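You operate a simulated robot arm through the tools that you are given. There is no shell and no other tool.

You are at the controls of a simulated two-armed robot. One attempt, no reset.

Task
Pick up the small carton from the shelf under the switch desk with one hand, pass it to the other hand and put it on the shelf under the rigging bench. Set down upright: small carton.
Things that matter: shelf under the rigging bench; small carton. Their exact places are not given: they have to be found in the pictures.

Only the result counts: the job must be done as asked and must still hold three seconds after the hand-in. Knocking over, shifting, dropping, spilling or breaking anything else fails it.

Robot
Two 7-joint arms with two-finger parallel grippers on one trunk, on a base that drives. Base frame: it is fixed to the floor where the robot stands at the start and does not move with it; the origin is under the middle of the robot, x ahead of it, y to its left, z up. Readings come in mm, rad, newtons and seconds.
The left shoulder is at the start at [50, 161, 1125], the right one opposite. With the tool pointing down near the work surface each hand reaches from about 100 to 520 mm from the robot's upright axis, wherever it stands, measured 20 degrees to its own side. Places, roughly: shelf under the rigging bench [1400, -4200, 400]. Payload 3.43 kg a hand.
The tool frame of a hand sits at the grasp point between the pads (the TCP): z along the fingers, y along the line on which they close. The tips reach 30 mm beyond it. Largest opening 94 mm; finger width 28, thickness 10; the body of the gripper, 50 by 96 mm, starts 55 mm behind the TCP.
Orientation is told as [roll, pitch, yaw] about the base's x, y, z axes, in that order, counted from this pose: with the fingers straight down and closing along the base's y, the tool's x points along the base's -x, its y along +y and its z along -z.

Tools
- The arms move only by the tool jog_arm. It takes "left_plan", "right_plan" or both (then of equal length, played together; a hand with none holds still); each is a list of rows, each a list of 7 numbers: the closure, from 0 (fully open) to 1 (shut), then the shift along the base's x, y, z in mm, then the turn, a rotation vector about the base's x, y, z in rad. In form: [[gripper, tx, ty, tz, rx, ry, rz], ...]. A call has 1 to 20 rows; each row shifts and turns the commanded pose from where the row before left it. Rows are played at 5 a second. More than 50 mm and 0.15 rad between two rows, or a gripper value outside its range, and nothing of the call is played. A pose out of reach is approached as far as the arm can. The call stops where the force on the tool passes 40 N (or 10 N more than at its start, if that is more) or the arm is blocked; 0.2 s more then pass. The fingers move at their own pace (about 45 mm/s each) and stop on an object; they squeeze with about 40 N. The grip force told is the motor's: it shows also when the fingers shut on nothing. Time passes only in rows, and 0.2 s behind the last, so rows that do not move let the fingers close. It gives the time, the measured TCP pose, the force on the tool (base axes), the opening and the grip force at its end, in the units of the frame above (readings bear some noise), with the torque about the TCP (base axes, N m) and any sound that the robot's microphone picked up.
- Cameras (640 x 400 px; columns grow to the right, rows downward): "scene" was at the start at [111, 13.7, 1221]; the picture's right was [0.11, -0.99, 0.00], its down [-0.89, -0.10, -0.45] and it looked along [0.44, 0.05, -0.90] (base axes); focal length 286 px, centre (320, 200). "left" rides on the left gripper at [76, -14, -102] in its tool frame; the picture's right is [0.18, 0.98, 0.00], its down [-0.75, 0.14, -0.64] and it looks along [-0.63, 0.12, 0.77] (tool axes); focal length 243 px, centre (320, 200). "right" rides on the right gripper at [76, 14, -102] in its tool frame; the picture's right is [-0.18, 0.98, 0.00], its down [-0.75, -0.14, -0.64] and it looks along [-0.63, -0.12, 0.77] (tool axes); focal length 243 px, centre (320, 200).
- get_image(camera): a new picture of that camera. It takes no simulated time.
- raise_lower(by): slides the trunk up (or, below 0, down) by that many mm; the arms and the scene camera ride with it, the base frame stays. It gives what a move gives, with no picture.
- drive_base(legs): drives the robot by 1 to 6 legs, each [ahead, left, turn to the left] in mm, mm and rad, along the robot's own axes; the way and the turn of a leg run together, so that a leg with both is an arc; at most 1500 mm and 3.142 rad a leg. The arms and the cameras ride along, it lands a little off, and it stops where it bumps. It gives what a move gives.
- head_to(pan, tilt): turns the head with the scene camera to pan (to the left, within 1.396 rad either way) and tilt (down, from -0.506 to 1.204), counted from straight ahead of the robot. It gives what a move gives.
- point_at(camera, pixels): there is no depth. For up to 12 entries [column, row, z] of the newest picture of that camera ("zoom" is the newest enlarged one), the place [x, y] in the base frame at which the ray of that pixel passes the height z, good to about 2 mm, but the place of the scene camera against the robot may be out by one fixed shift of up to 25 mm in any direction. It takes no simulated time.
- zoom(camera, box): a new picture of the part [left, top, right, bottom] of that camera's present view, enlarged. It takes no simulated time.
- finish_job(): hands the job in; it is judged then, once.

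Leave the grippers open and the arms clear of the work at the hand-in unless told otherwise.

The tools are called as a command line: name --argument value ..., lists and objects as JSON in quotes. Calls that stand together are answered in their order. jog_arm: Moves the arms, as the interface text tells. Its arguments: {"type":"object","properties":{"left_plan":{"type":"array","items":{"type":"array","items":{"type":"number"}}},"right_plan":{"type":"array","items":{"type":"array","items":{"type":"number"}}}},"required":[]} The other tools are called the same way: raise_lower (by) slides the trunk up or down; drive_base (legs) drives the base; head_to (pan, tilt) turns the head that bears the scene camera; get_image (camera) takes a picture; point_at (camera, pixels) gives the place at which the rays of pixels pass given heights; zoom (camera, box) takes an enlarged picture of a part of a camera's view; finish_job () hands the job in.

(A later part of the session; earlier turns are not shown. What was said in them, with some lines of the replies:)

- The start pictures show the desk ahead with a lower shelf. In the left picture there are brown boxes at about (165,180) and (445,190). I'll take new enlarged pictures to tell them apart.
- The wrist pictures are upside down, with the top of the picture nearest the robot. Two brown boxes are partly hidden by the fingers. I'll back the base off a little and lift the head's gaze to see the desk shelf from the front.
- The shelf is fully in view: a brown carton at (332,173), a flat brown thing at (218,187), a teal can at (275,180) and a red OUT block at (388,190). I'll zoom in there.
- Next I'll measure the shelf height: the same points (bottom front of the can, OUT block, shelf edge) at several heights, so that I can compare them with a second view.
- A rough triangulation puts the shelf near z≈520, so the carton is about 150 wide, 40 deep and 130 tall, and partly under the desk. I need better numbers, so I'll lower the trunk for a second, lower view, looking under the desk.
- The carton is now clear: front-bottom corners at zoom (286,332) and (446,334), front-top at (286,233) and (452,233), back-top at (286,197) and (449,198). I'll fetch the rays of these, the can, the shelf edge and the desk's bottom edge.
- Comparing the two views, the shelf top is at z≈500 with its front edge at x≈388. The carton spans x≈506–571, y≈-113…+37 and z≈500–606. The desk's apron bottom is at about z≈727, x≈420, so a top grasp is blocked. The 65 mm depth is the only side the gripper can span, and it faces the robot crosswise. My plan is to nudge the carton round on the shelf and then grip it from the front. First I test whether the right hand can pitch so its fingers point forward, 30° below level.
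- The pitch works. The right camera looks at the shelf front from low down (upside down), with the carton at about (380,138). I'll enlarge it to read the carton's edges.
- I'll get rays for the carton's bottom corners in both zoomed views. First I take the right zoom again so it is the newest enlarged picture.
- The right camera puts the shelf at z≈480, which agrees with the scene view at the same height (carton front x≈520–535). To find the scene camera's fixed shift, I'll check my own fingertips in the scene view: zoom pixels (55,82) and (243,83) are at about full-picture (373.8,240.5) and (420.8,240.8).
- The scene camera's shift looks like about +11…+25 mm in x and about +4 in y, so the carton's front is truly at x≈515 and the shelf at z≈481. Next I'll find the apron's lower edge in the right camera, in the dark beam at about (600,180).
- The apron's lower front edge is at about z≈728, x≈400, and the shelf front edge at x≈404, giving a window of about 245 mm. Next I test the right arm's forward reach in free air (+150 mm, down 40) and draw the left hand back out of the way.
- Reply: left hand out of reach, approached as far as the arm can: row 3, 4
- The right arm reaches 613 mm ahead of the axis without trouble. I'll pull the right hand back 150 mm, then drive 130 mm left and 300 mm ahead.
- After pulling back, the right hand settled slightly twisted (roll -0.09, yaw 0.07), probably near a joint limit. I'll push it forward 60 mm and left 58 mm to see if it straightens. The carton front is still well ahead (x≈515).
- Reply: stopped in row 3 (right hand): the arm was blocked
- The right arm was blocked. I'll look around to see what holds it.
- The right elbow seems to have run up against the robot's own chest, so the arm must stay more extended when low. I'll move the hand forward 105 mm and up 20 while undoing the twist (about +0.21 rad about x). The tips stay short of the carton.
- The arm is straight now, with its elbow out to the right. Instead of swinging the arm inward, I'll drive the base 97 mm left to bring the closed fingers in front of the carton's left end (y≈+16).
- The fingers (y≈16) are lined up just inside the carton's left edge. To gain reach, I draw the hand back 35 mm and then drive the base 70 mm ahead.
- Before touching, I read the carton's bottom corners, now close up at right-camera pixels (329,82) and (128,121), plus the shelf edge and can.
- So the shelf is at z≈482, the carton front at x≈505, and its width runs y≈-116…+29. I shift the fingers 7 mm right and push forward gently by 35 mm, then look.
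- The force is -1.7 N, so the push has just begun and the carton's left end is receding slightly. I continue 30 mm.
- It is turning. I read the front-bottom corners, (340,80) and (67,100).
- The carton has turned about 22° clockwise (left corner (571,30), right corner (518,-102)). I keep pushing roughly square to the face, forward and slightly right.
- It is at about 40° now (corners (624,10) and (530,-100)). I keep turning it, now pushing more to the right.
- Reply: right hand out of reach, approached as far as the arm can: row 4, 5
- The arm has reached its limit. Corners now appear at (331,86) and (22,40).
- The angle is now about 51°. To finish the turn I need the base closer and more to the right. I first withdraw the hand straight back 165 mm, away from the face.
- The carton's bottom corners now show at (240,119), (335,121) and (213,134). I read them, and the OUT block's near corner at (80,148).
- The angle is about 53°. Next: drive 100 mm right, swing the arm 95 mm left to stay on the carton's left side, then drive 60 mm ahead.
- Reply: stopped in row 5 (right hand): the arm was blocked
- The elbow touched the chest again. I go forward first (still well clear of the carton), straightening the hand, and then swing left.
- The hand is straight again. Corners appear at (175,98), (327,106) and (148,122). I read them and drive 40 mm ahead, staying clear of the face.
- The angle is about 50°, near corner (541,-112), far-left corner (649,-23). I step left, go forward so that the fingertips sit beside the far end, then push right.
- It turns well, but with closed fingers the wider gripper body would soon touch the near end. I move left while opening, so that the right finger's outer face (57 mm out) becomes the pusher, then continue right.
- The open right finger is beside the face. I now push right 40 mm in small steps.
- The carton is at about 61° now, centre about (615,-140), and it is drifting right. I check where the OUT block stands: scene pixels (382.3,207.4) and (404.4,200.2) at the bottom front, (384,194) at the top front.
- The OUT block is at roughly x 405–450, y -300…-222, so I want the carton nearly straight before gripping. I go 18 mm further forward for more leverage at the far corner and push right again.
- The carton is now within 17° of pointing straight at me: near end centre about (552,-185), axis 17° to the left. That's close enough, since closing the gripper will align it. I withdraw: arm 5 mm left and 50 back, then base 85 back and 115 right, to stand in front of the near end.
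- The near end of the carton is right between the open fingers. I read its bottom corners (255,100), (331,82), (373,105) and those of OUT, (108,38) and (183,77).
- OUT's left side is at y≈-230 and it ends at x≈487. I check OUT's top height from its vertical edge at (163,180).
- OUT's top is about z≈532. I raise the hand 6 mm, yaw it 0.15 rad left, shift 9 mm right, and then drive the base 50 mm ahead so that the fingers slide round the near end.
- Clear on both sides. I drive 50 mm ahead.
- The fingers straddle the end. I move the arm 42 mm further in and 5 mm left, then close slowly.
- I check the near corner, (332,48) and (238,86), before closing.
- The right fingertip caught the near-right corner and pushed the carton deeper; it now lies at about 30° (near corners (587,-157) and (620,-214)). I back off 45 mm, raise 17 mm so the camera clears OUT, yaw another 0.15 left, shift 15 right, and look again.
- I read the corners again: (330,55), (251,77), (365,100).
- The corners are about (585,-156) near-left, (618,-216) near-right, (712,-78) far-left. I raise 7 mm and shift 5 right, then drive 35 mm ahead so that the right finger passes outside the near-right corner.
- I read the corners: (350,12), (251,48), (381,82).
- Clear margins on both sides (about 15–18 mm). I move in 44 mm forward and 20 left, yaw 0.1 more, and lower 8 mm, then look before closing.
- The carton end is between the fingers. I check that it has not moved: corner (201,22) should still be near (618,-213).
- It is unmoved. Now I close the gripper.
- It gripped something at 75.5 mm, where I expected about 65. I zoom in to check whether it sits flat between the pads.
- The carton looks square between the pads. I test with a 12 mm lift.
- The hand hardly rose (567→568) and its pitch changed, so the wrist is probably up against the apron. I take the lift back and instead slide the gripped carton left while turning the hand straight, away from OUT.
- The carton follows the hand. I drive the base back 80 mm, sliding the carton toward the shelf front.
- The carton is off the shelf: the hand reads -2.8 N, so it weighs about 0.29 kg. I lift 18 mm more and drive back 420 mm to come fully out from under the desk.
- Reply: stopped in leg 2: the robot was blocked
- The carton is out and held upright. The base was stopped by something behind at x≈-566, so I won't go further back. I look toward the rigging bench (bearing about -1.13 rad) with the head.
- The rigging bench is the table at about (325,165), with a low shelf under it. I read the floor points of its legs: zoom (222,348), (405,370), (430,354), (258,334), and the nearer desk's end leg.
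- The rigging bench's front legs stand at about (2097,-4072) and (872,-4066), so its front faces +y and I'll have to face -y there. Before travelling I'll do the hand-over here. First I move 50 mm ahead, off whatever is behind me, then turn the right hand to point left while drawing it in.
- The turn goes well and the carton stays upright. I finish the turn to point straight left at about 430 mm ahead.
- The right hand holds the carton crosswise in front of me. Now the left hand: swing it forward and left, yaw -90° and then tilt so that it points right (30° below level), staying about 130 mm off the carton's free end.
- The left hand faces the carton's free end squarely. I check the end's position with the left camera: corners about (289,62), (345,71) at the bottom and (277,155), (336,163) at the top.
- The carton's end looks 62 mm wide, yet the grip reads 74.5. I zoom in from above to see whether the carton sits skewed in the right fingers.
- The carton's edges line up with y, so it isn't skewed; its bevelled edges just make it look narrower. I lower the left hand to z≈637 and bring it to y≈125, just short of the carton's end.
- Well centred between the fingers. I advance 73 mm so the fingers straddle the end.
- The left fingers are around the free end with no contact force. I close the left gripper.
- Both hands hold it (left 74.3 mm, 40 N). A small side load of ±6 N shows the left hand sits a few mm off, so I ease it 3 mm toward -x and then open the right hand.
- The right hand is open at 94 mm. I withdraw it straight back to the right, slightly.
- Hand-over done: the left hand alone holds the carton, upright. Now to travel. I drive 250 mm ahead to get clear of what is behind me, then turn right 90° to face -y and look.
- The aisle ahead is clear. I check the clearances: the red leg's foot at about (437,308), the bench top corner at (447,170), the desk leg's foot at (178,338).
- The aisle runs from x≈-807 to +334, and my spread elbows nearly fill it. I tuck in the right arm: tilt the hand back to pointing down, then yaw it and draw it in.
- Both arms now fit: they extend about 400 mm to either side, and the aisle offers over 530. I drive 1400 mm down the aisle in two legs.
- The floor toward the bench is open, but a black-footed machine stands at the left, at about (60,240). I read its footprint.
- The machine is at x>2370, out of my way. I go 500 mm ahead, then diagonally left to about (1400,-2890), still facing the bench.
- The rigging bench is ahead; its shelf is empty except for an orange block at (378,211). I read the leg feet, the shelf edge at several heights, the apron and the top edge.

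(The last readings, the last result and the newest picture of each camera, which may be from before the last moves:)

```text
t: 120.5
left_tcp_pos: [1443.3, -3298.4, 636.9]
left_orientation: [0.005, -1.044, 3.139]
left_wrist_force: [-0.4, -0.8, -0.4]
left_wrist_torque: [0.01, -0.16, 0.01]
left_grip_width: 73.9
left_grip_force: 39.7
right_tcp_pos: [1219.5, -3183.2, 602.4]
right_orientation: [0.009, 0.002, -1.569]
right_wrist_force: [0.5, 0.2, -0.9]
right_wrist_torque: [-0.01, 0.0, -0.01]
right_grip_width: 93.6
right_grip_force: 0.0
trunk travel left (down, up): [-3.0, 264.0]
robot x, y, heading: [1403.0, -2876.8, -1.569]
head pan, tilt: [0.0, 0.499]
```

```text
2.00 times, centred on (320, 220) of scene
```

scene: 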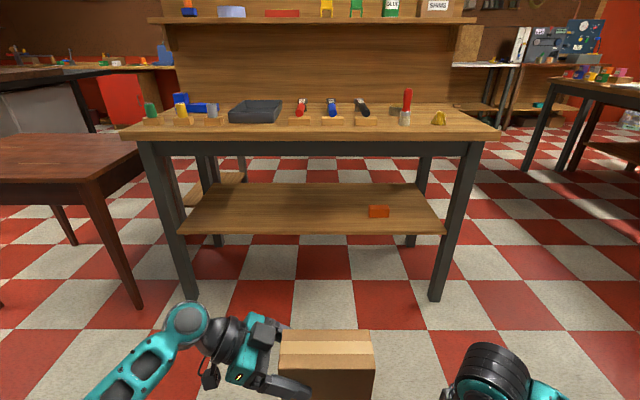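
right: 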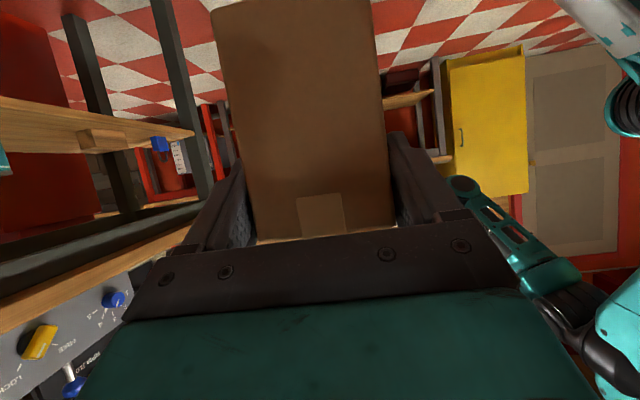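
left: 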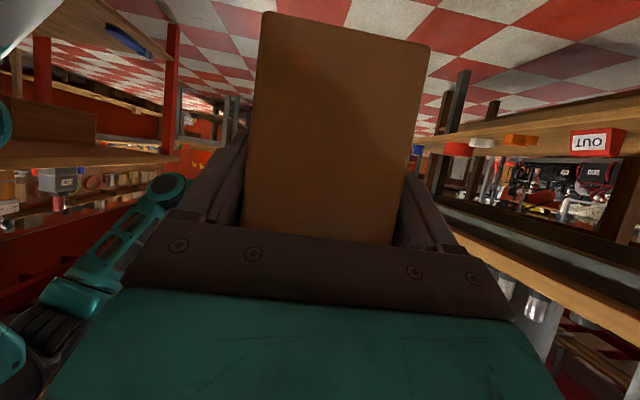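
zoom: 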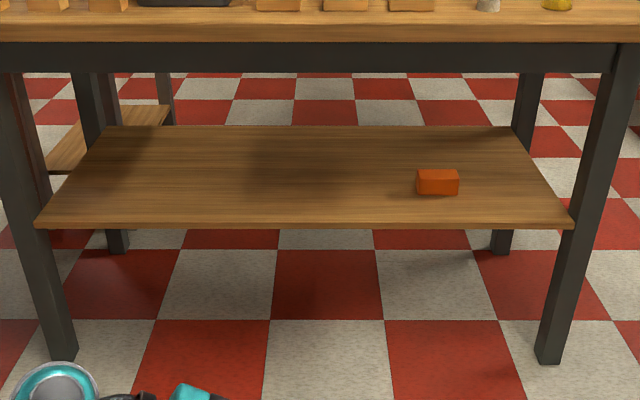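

The shelf front edge is near y≈-4015 with its top at z≈410–425. The apron bottom is near z≈740, so there is ample height. I now turn the left hand (with the carton) to point forward, mirroring the motion that worked before.

jog_arm --left_plan '[[1, 5, -22, 0, 0, 0, 0.131], [1, 5, -22, 0, 0, 0, 0.131], [1, 5, -22, 0, 0, 0, 0.131], [1, 5, -22, 0, 0, 0, 0.131], [1, 5, -22, 0, 0, 0, 0.131], [1, 5, -22, 0, 0, 0, 0.131], [1, 8, -20, 0, 0, 0, 0.131], [1, 8, -20, 0, 0, 0, 0.131], [1, 8, -20, 0, 0, 0, 0.131], [1, 8, -20, 0, 0, 0, 0.131], [1, 8, -20, 0, 0, 0, 0.131], [1, 8, -20, 0, 0, 0, 0.13], [1, 0, 0, 0, 0, 0, 0], [1, 0, 0, 0, 0, 0, 0]]'

head_to --pan 0.1 --tilt 0.8

get_image --camera "scene"

get_image --camera "left"

```text
t: 123.5
left_tcp_pos: [1520.6, -3551.2, 636.5]
left_orientation: [0.004, -1.044, -1.571]
left_wrist_force: [-0.5, -0.3, 0.4]
left_wrist_torque: [0.12, 0.03, 0.03]
left_grip_width: 74.3
left_grip_force: 40.5
right_tcp_pos: [1219.9, -3182.3, 601.1]
right_orientation: [0.009, 0.001, -1.569]
right_wrist_force: [-0.6, -0.2, 0.0]
right_wrist_torque: [-0.01, -0.02, 0.0]
right_grip_width: 93.9
right_grip_force: 0.1
trunk travel left (down, up): [-3.0, 264.0]
robot x, y, heading: [1404.7, -2876.0, -1.57]
head pan, tilt: [0.0, 0.499]
```

```text
t: 124.3
left_tcp_pos: [1522.1, -3551.4, 635.8]
left_orientation: [0.005, -1.045, -1.572]
left_wrist_force: [-0.5, -0.5, -0.8]
left_wrist_torque: [0.13, -0.01, 0.02]
left_grip_width: 74.0
left_grip_force: 39.7
right_tcp_pos: [1220.5, -3182.5, 601.0]
right_orientation: [0.008, 0.001, -1.57]
right_wrist_force: [-0.1, -0.9, -0.3]
right_wrist_torque: [-0.02, -0.01, -0.01]
right_grip_width: 94.3
right_grip_force: 0.1
trunk travel left (down, up): [-3.0, 264.0]
robot x, y, heading: [1404.6, -2876.9, -1.572]
head pan, tilt: [0.099, 0.799]
```

```text
taken
```

scene: 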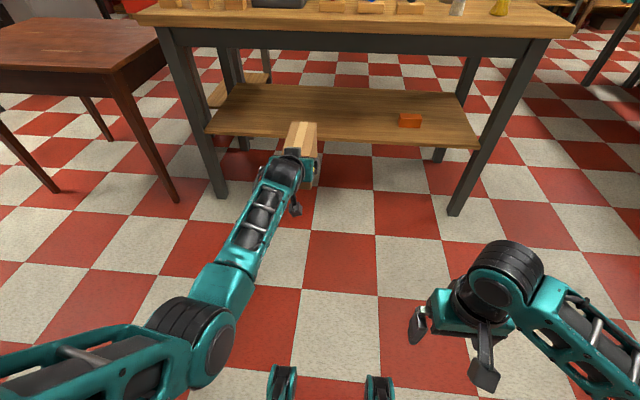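

```text
taken
```

left: 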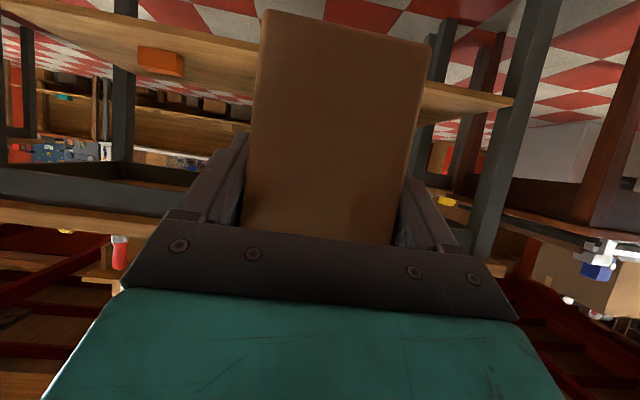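

The carton points forward over the shelf. I measure the shelf with the left camera from here, zoomed on the shelf's front edge and the orange block.

zoom --camera "left" --box '[60, 0, 260, 125]'

zoom --camera "left" --box '[400, 50, 560, 150]'

```text
3.20 times, centred on (160, 62) of left
```

zoom: 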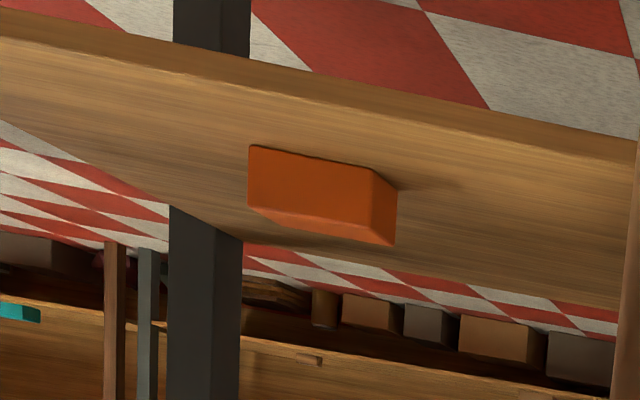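

```text
4.00 times, centred on (480, 100) of left
```

zoom: 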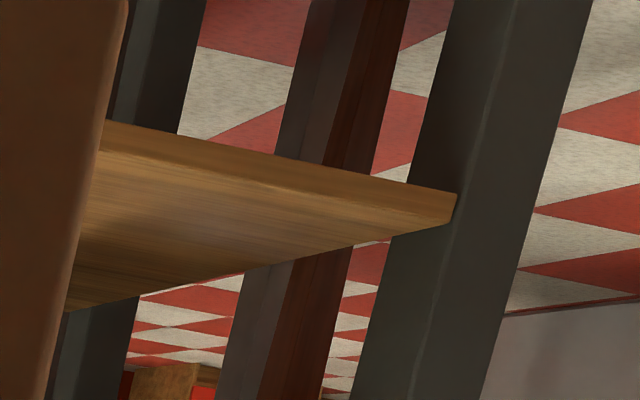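

I read the shelf's front-top corner at left-camera pixel (513.8,105.5), edge point (425,87), and the orange block's near bottom corners at zoom-1 (248,147)→(137.5,45.9) and (372,169)→(176,52.8).

point_at --camera "left" --pixels '[[513.8, 105.5, 400], [513.8, 105.5, 420], [425, 87, 400], [425, 87, 420], [137.5, 45.9, 400], [137.5, 45.9, 420], [176, 52.8, 400], [176, 52.8, 420]]'

drive_base --legs '[[280, 0, 0]]'

get_image --camera "left"

get_image --camera "scene"

```text
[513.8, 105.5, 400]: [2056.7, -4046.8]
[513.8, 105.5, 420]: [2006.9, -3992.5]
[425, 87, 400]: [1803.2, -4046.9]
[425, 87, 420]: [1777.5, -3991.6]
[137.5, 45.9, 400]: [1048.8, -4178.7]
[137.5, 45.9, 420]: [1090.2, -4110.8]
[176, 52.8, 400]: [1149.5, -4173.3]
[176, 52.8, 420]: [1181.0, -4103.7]
```

```text
t: 126.3
left_tcp_pos: [1520.2, -3829.8, 636.8]
left_orientation: [0.005, -1.043, -1.575]
left_wrist_force: [0.1, -0.1, -1.0]
left_wrist_torque: [0.12, -0.02, 0.01]
left_grip_width: 73.8
left_grip_force: 40.0
right_tcp_pos: [1219.5, -3461.1, 600.8]
right_orientation: [0.008, 0.004, -1.573]
right_wrist_force: [-1.1, -0.7, -0.2]
right_wrist_torque: [0.02, 0.02, -0.02]
right_grip_width: 94.3
right_grip_force: 0.1
trunk travel left (down, up): [-3.0, 264.0]
robot x, y, heading: [1402.6, -3158.6, -1.569]
head pan, tilt: [0.099, 0.799]
```

```text
taken
```

left: 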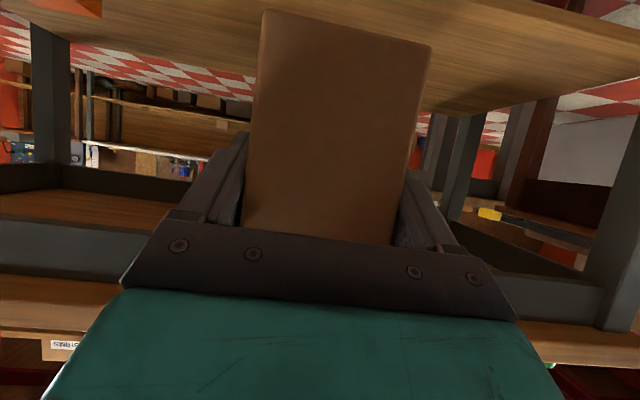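

```text
taken
```

scene: 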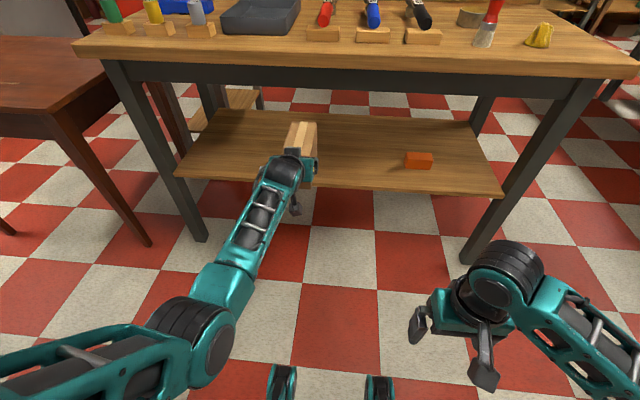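

I zoom the scene view on the orange block and the shelf edge to triangulate against the earlier view.

zoom --camera "scene" --box '[360, 110, 520, 210]'

point_at --camera "scene" --pixels '[[405, 166.5, 400], [405, 166.5, 420], [432, 168.5, 400], [432, 168.5, 420], [350, 186, 400], [350, 186, 420], [200, 240, 0], [475, 262, 0]]'

```text
4.00 times, centred on (440, 160) of scene
```

zoom: 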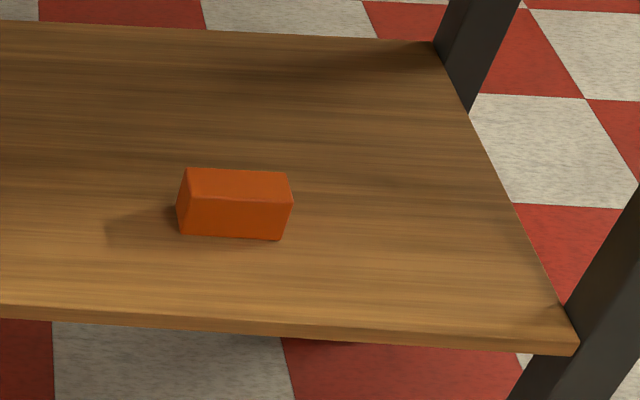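

```text
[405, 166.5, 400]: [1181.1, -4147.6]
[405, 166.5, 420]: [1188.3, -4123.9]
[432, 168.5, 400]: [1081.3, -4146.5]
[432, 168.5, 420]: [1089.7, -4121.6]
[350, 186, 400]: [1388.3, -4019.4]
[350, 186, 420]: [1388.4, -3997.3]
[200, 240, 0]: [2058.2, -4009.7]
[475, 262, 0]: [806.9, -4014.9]
```

These estimates of the shelf height scatter (z≈418–440). A second left-camera reading of the same edge, now closer, will be more exact.

zoom --camera "left" --box '[420, 0, 640, 130]'

zoom --camera "left" --box '[0, 0, 240, 150]'

```text
2.91 times, centred on (530, 65) of left
```

zoom: 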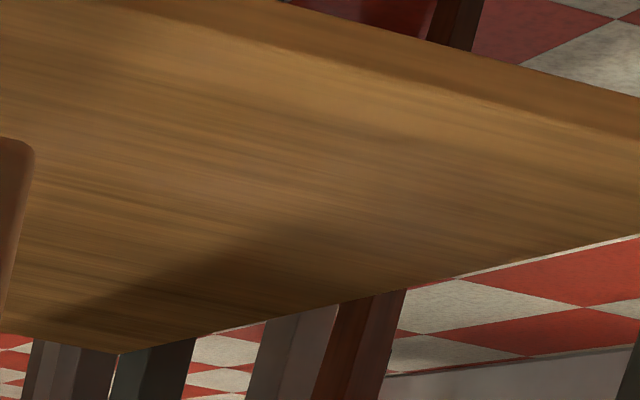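

```text
2.67 times, centred on (120, 75) of left
```

zoom: 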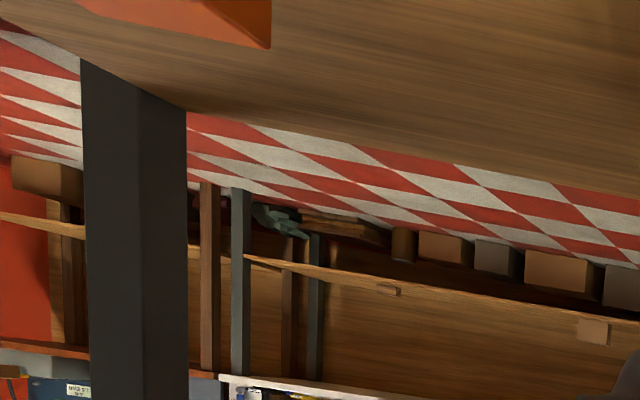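

I read the edge point: zoom (500,103) is full (591.9,31.7).

point_at --camera "left" --pixels '[[591.9, 31.7, 400], [591.9, 31.7, 420], [591.9, 31.7, 440], [626, 43, 400], [626, 43, 420]]'

```text
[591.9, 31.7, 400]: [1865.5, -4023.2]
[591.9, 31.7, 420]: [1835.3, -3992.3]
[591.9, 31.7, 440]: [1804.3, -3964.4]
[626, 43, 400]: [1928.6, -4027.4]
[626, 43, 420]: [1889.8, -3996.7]
```

Two left-camera readings agree: the shelf top is at z≈418 and the front edge at y≈-3998. I lower the hand 125 mm, drawing back 25, so the carton's bottom is about 30 mm above the shelf level while it is still in front of the shelf.

jog_arm --left_plan '[[1, 0, 5, -25, 0, 0, 0], [1, 0, 5, -25, 0, 0, 0], [1, 0, 5, -25, 0, 0, 0], [1, 0, 5, -25, 0, 0, 0], [1, 0, 5, -25, 0, 0, 0], [1, 0, 0, 0, 0, 0, 0]]'

get_image --camera "scene"

get_image --camera "left"

```text
t: 127.7
left_tcp_pos: [1520.4, -3806.1, 513.1]
left_orientation: [0.003, -1.044, -1.574]
left_wrist_force: [-0.6, -0.5, 0.3]
left_wrist_torque: [0.15, 0.01, 0.01]
left_grip_width: 73.9
left_grip_force: 40.5
right_tcp_pos: [1219.4, -3461.3, 601.1]
right_orientation: [0.009, 0.002, -1.574]
right_wrist_force: [-0.1, 0.4, 1.1]
right_wrist_torque: [-0.02, 0.02, 0.02]
right_grip_width: 93.8
right_grip_force: 0.0
trunk travel left (down, up): [-3.0, 264.0]
robot x, y, heading: [1404.1, -3156.3, -1.574]
head pan, tilt: [0.099, 0.799]
```

```text
taken
```

scene: 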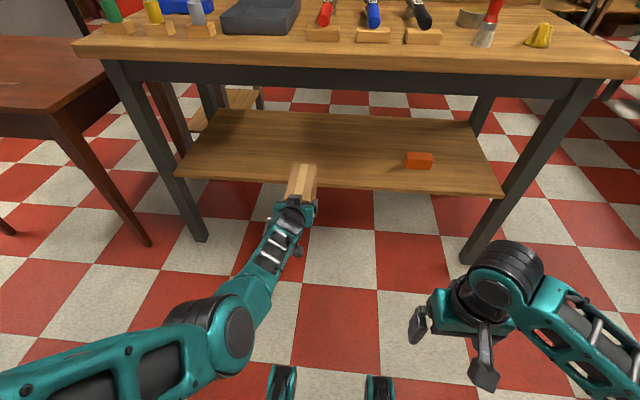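

```text
taken
```

left: 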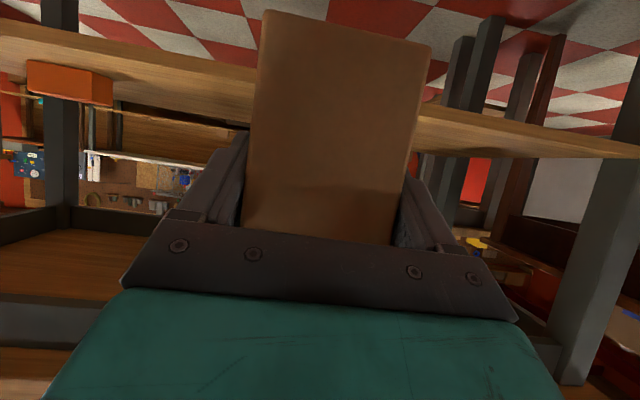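

I verify the carton's bottom height: its near end should be at y≈-3784, so I see at which z the ray of its bottom corners (264,11), (430,45) passes there.

point_at --camera "left" --pixels '[[264, 11, 440], [264, 11, 450], [264, 11, 460], [430, 45, 440], [430, 45, 450], [430, 45, 460], [560, 144, 418], [100, 40, 418]]'

```text
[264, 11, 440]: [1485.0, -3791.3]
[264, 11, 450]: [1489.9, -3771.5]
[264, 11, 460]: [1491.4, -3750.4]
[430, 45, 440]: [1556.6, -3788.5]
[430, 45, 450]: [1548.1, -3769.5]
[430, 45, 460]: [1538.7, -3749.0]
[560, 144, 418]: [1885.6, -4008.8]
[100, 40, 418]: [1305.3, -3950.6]
```

The carton's bottom is at about z≈442–449, some 25 mm above the shelf. I add 12 mm for safety and drive 275 mm in.

jog_arm --left_plan '[[1, 0, 0, 12, 0, 0, 0], [1, 0, 0, 0, 0, 0, 0]]'

drive_base --legs '[[140, 0, 0], [135, 0, 0]]'

get_image --camera "scene"

get_image --camera "left"

```text
t: 128.3
left_tcp_pos: [1519.5, -3804.5, 523.2]
left_orientation: [0.006, -1.044, -1.576]
left_wrist_force: [-0.2, 0.3, 0.7]
left_wrist_torque: [0.14, 0.02, 0.0]
left_grip_width: 74.0
left_grip_force: 39.7
right_tcp_pos: [1220.2, -3461.8, 600.6]
right_orientation: [0.009, 0.001, -1.571]
right_wrist_force: [-0.1, 0.4, 0.2]
right_wrist_torque: [0.01, 0.01, 0.02]
right_grip_width: 94.2
right_grip_force: 0.1
trunk travel left (down, up): [-3.0, 264.0]
robot x, y, heading: [1403.3, -3152.7, -1.567]
head pan, tilt: [0.099, 0.799]
```

```text
t: 130.5
left_tcp_pos: [1519.0, -4079.1, 523.4]
left_orientation: [0.006, -1.044, -1.575]
left_wrist_force: [0.1, 0.1, -0.7]
left_wrist_torque: [0.14, 0.01, -0.01]
left_grip_width: 74.1
left_grip_force: 40.4
right_tcp_pos: [1220.7, -3735.2, 600.7]
right_orientation: [0.008, 0.0, -1.571]
right_wrist_force: [-0.3, -0.8, 0.0]
right_wrist_torque: [-0.01, 0.01, -0.03]
right_grip_width: 94.2
right_grip_force: 0.0
trunk travel left (down, up): [-3.0, 264.0]
robot x, y, heading: [1402.0, -3429.1, -1.571]
head pan, tilt: [0.099, 0.799]
```

```text
taken
```

scene: 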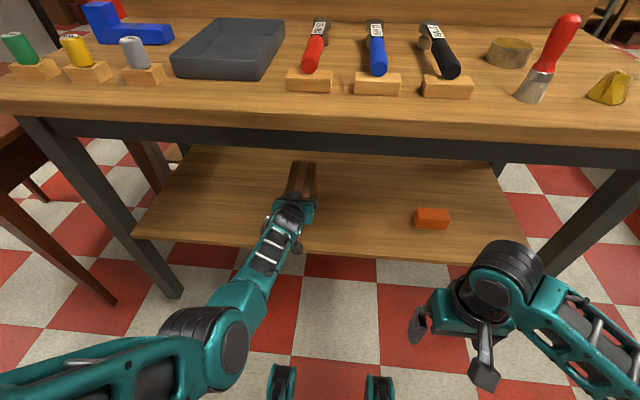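

```text
taken
```

left: 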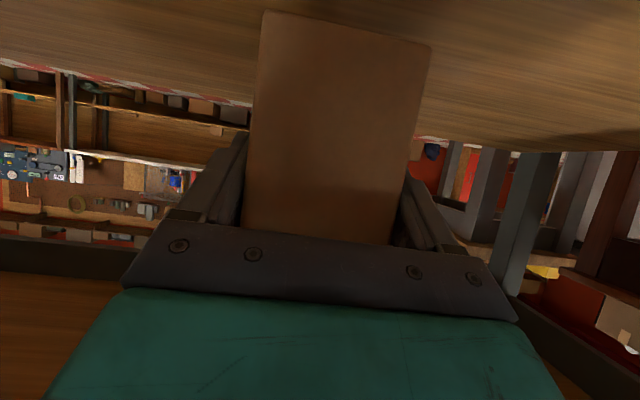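

The carton is over the shelf, its near end about 60 mm behind the front edge. I lower 30 mm.

jog_arm --left_plan '[[1, 0, 0, -8, 0, 0, 0], [1, 0, 0, -8, 0, 0, 0], [1, 0, 0, -7, 0, 0, 0], [1, 0, 0, -7, 0, 0, 0], [1, 0, 0, 0, 0, 0, 0]]'

zoom --camera "scene" --box '[220, 130, 380, 230]'

get_image --camera "left"

```text
t: 131.7
left_tcp_pos: [1519.9, -4078.7, 494.7]
left_orientation: [0.001, -1.038, -1.579]
left_wrist_force: [0.1, -0.2, -0.6]
left_wrist_torque: [0.12, 0.01, 0.02]
left_grip_width: 74.2
left_grip_force: 39.7
right_tcp_pos: [1220.7, -3735.2, 600.8]
right_orientation: [0.008, 0.003, -1.571]
right_wrist_force: [-0.1, 0.7, 0.2]
right_wrist_torque: [-0.04, 0.02, -0.02]
right_grip_width: 94.1
right_grip_force: 0.0
trunk travel left (down, up): [-3.0, 264.0]
robot x, y, heading: [1400.5, -3427.0, -1.569]
head pan, tilt: [0.099, 0.799]
```

```text
4.00 times, centred on (300, 180) of scene
```

zoom: 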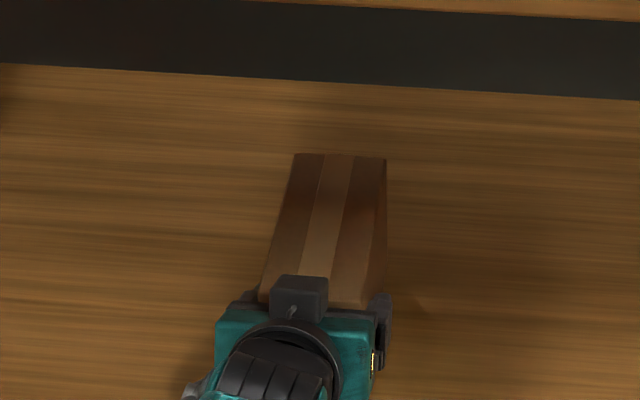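

```text
taken
```

left: 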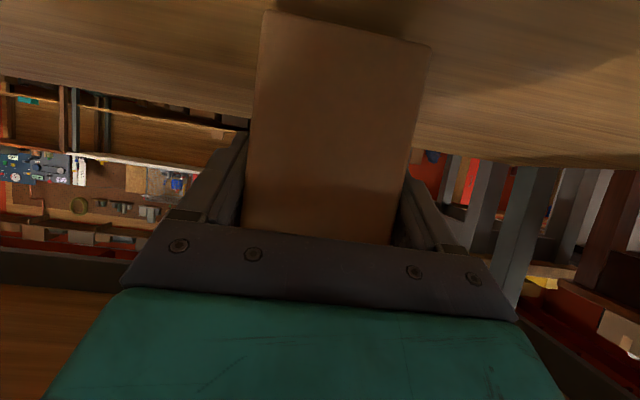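

No contact yet. I go down in small steps, 10 mm in all.

jog_arm --left_plan '[[1, 0, 0, -2.5, 0, 0, 0], [1, 0, 0, -2.5, 0, 0, 0], [1, 0, 0, -2.5, 0, 0, 0], [1, 0, 0, -2.5, 0, 0, 0], [1, 0, 0, 0, 0, 0, 0]]'

```text
t: 132.9
left_tcp_pos: [1518.9, -4080.3, 488.4]
left_orientation: [0.008, -1.053, -1.576]
left_wrist_force: [0.7, 4.0, 26.4]
left_wrist_torque: [0.8, 0.44, 0.05]
left_grip_width: 74.0
left_grip_force: 40.1
right_tcp_pos: [1220.0, -3735.7, 602.2]
right_orientation: [0.007, -0.002, -1.572]
right_wrist_force: [0.4, 0.7, 1.0]
right_wrist_torque: [0.0, -0.01, -0.01]
right_grip_width: 94.2
right_grip_force: 0.0
trunk travel left (down, up): [-3.0, 264.0]
robot x, y, heading: [1407.7, -3430.9, -1.57]
head pan, tilt: [0.099, 0.799]
```

Contact: 26 N upward at z≈488. I ease up 3.5 mm to leave only a light touch.

jog_arm --left_plan '[[1, 0, 0, 1.5, 0, 0, 0], [1, 0, 0, 1, 0, 0, 0], [1, 0, 0, 1, 0, 0, 0], [1, 0, 0, 0, 0, 0, 0]]'

get_image --camera "left"

zoom --camera "scene" --box '[220, 130, 380, 230]'

```text
t: 133.9
left_tcp_pos: [1521.1, -4078.6, 487.9]
left_orientation: [0.007, -1.047, -1.577]
left_wrist_force: [-0.9, -6.1, 8.5]
left_wrist_torque: [-1.01, 0.1, 0.02]
left_grip_width: 74.1
left_grip_force: 39.5
right_tcp_pos: [1219.4, -3735.4, 601.0]
right_orientation: [0.009, 0.0, -1.573]
right_wrist_force: [0.5, 0.5, 0.6]
right_wrist_torque: [0.02, 0.01, 0.01]
right_grip_width: 93.8
right_grip_force: 0.0
trunk travel left (down, up): [-3.0, 264.0]
robot x, y, heading: [1402.1, -3427.2, -1.569]
head pan, tilt: [0.099, 0.799]
```

```text
taken
```

left: 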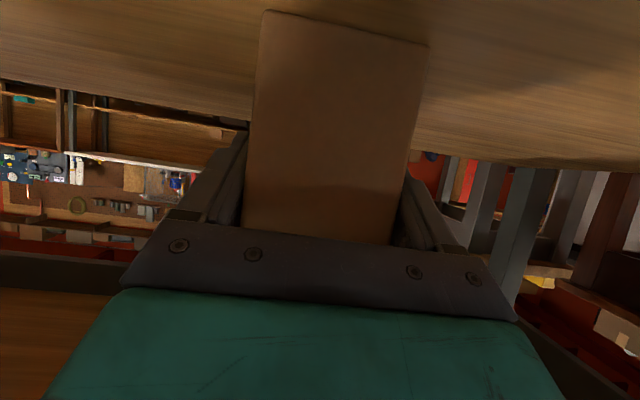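

```text
4.00 times, centred on (300, 180) of scene
```

zoom: 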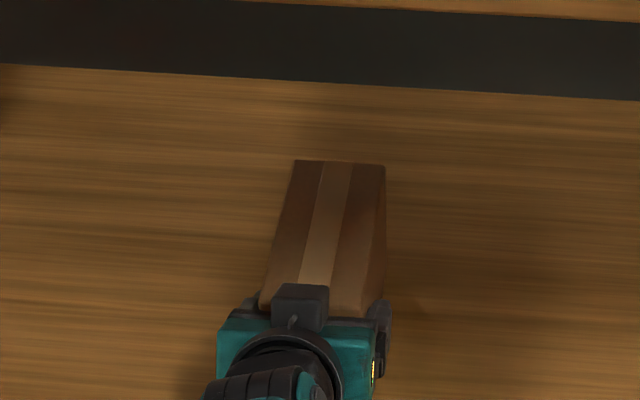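

It rests with a light load of 8.5 N. I open the left gripper slowly.

jog_arm --left_plan '[[0.19, 0, 0, 0, 0, 0, 0], [0.15, 0, 0, 0, 0, 0, 0], [0.1, 0, 0, 0, 0, 0, 0], [0, 0, 0, 0, 0, 0, 0], [0, 0, 0, 0, 0, 0, 0], [0, 0, 0, 0, 0, 0, 0]]'

get_image --camera "left"

zoom --camera "scene" --box '[220, 130, 380, 230]'

```text
t: 135.3
left_tcp_pos: [1518.8, -4078.4, 487.6]
left_orientation: [0.005, -1.045, -1.575]
left_wrist_force: [0.0, 0.0, -0.6]
left_wrist_torque: [-0.02, 0.0, 0.0]
left_grip_width: 93.8
left_grip_force: 0.0
right_tcp_pos: [1219.3, -3735.9, 602.0]
right_orientation: [0.01, 0.002, -1.573]
right_wrist_force: [-0.7, 0.4, 1.3]
right_wrist_torque: [0.01, -0.03, 0.02]
right_grip_width: 94.0
right_grip_force: 0.1
trunk travel left (down, up): [-3.0, 264.0]
robot x, y, heading: [1401.4, -3433.2, -1.573]
head pan, tilt: [0.099, 0.799]
```

```text
taken
```

left: 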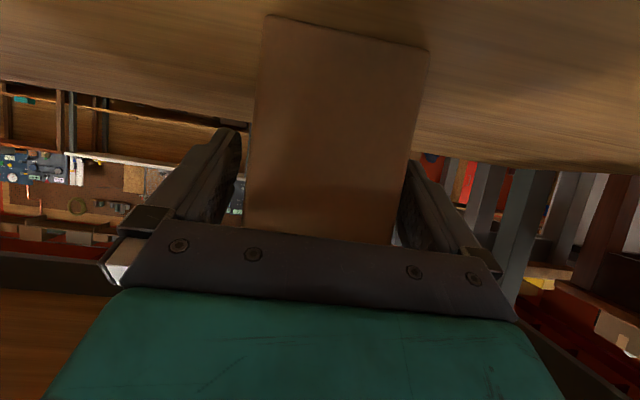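

```text
4.00 times, centred on (300, 180) of scene
```

zoom: 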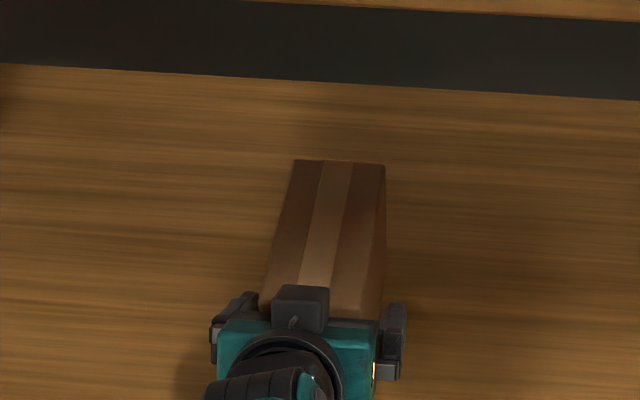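

The carton stands free with clearance on both sides. I retract the left hand straight back with the arm, 90 mm.

jog_arm --left_plan '[[0, 0, 10, 0, 0, 0, 0], [0, 0, 15, 0, 0, 0, 0], [0, 0, 20, 0, 0, 0, 0], [0, 0, 20, 0, 0, 0, 0], [0, 0, 25, 0, 0, 0, 0], [0, 0, 0, 0, 0, 0, 0]]'

get_image --camera "left"

get_image --camera "scene"

```text
t: 136.4
left_tcp_pos: [1511.8, -4091.8, 600.5]
left_orientation: [-0.049, -1.239, -1.526]
left_wrist_force: [-0.3, 1.2, -0.5]
left_wrist_torque: [0.0, -0.01, 0.0]
left_grip_width: 94.1
left_grip_force: 0.0
right_tcp_pos: [1219.9, -3736.3, 601.5]
right_orientation: [0.011, 0.001, -1.571]
right_wrist_force: [-0.8, 0.3, 0.9]
right_wrist_torque: [0.02, 0.01, 0.02]
right_grip_width: 94.1
right_grip_force: 0.1
trunk travel left (down, up): [-3.0, 264.0]
robot x, y, heading: [1403.1, -3426.0, -1.57]
head pan, tilt: [0.099, 0.799]
stopped in row 5 (left hand): the arm was blocked; the commanded pose is now the measured one
```

```text
taken
```

left: 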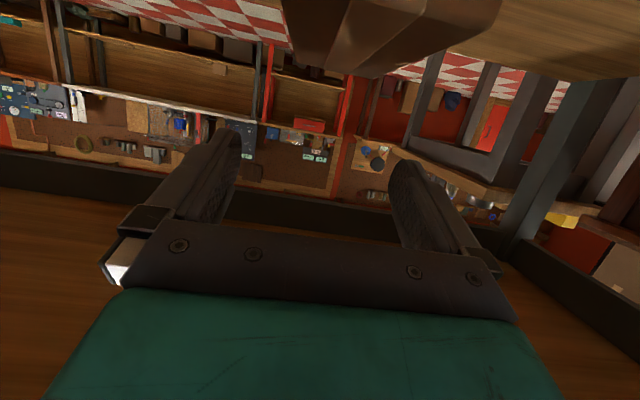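

```text
taken
```

scene: 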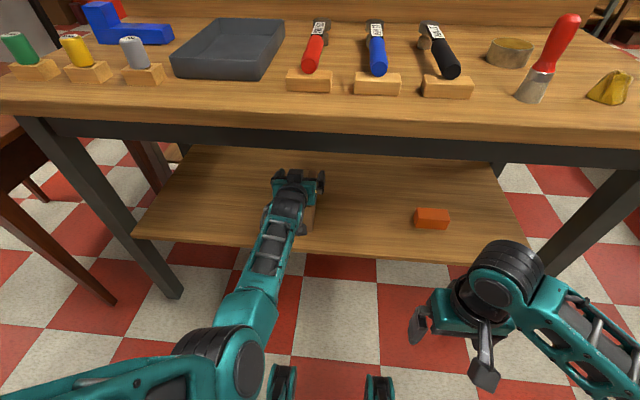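

The arm was blocked on the way and the hand rose to z≈600, above the carton, instead of retracting. I look closely at the carton before doing anything else.

zoom --camera "scene" --box '[230, 150, 390, 250]'

zoom --camera "left" --box '[240, 0, 560, 200]'

get_image --camera "right"

```text
4.00 times, centred on (310, 200) of scene
```

zoom: 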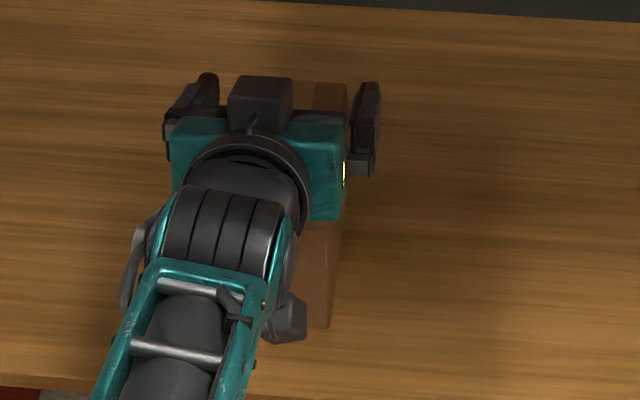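

```text
2.00 times, centred on (400, 100) of left
```

zoom: 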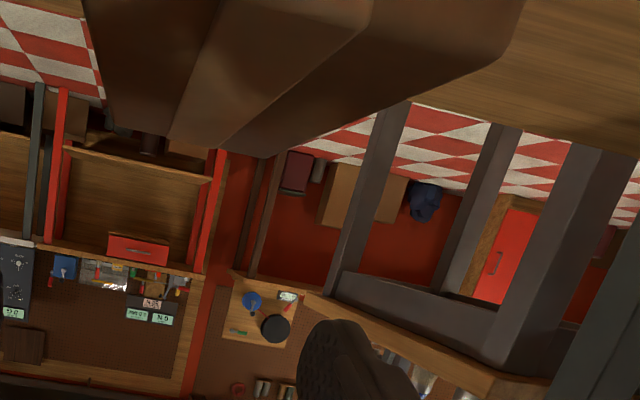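

```text
taken
```

right: 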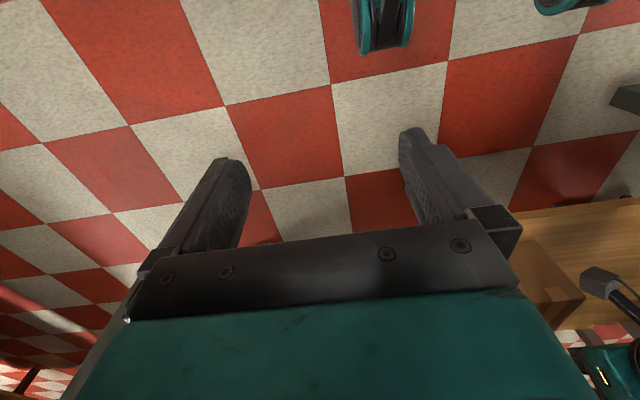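

The carton still stands upright on the shelf: the right camera shows it at (550,285), and the scene zoom shows its near end standing. The left hand now hovers above it, clear of its top (≈526), with nothing hanging behind it. I back the base straight out 250 mm.

drive_base --legs '[[-250, 0, 0]]'

get_image --camera "scene"

get_image --camera "left"

```text
t: 138.2
left_tcp_pos: [1512.8, -3846.1, 600.3]
left_orientation: [-0.047, -1.239, -1.527]
left_wrist_force: [0.1, 1.1, 1.3]
left_wrist_torque: [-0.02, 0.04, 0.04]
left_grip_width: 94.3
left_grip_force: 0.0
right_tcp_pos: [1219.5, -3489.1, 601.5]
right_orientation: [0.009, 0.001, -1.573]
right_wrist_force: [0.2, 0.1, 0.0]
right_wrist_torque: [0.0, 0.01, 0.01]
right_grip_width: 94.0
right_grip_force: 0.0
trunk travel left (down, up): [-3.0, 264.0]
robot x, y, heading: [1400.8, -3183.6, -1.569]
head pan, tilt: [0.099, 0.799]
```

```text
taken
```

scene: 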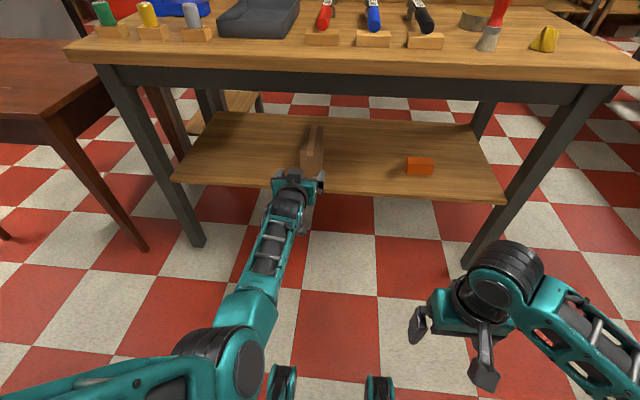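

```text
taken
```

left: 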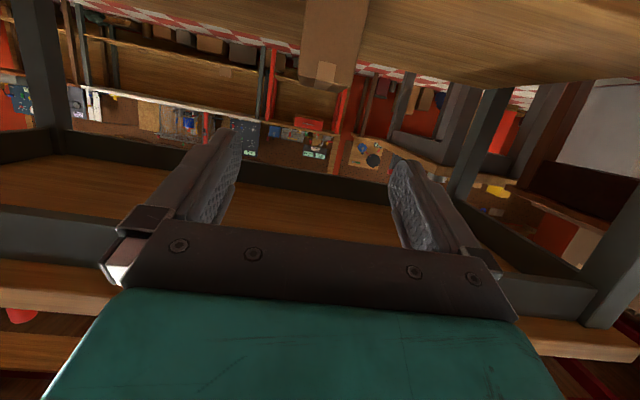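

The carton stands upright on the rigging shelf, well away from the orange block. I back off another 350 mm and check once more with a clear view.

drive_base --legs '[[-350, 0, 0]]'

head_to --pan 0.1 --tilt 0.55

get_image --camera "scene"

zoom --camera "scene" --box '[220, 140, 420, 265]'

```text
t: 140.5
left_tcp_pos: [1514.0, -3498.5, 601.1]
left_orientation: [-0.044, -1.241, -1.527]
left_wrist_force: [0.5, 0.3, -2.2]
left_wrist_torque: [0.01, -0.04, 0.01]
left_grip_width: 93.9
left_grip_force: 0.0
right_tcp_pos: [1221.5, -3143.4, 601.3]
right_orientation: [0.009, 0.001, -1.57]
right_wrist_force: [0.2, 0.0, 0.0]
right_wrist_torque: [-0.03, -0.03, 0.01]
right_grip_width: 94.0
right_grip_force: 0.1
trunk travel left (down, up): [-3.0, 264.0]
robot x, y, heading: [1402.1, -2837.4, -1.574]
head pan, tilt: [0.099, 0.799]
```

```text
t: 141.2
left_tcp_pos: [1512.8, -3497.3, 600.6]
left_orientation: [-0.045, -1.239, -1.527]
left_wrist_force: [-1.1, -0.4, 0.8]
left_wrist_torque: [0.03, 0.01, -0.02]
left_grip_width: 94.0
left_grip_force: 0.0
right_tcp_pos: [1220.4, -3142.8, 602.1]
right_orientation: [0.008, 0.001, -1.57]
right_wrist_force: [0.2, 0.1, -0.9]
right_wrist_torque: [0.01, -0.02, 0.02]
right_grip_width: 94.3
right_grip_force: 0.0
trunk travel left (down, up): [-3.0, 264.0]
robot x, y, heading: [1401.1, -2837.6, -1.571]
head pan, tilt: [0.099, 0.55]
```

```text
taken
```

scene: 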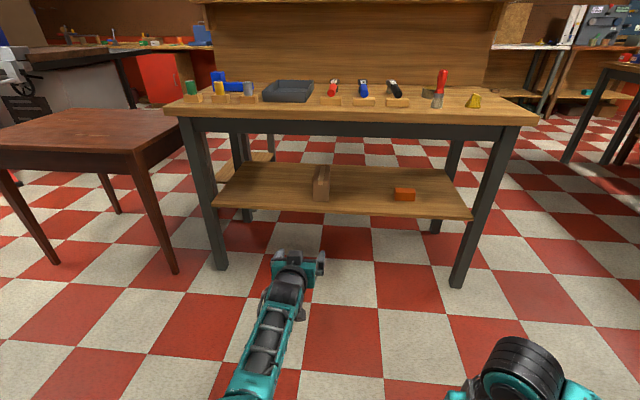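

```text
3.20 times, centred on (320, 202) of scene
```

zoom: 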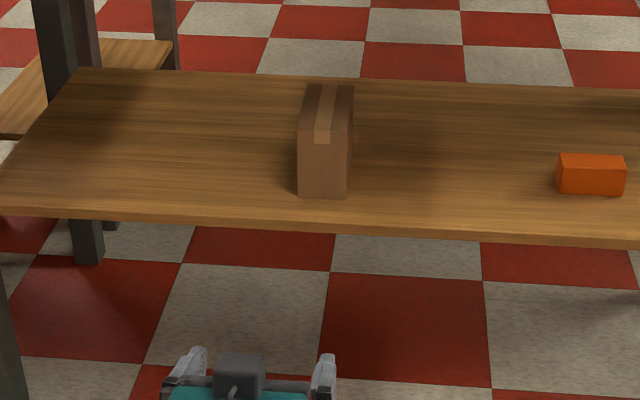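

The carton stands upright on the rigging shelf with its tape strip on top, fully supported, and the orange block is undisturbed. Both grippers are open and clear, so I hand in the job.

finish_job

```text
The job is handed in.
```

The small carton now stands upright on the shelf under the rigging bench, and I've handed the job in. The hand-in reply gave no result, so I don't know how it was judged.

- **Pick-up:** the carton stood under the desk with its long side facing me, too wide to grip that way. I turned it on the shelf with the right hand, then gripped it by its end.
- **Hand-over:** the right hand passed it to the left in front of the desk. The left hand carried it to the bench and set it down.
- **Final state:** the last picture shows the carton upright, about 60 mm behind the shelf's front edge and well clear of the orange block there. Both grippers are open and the arms are clear of the bench.

**Contacts along the way:**
- **At the desk:** the right wrist seemed to press briefly against the desk's underside.
- **Backing out:** the base was stopped once by something behind the robot that I could not see.
- **At the rigging bench:** the left arm was blocked while pulling back and rose above the carton, without disturbing it.

I saw nothing knocked over or moved in later pictures, but I never got a view of what the base touched behind the robot.
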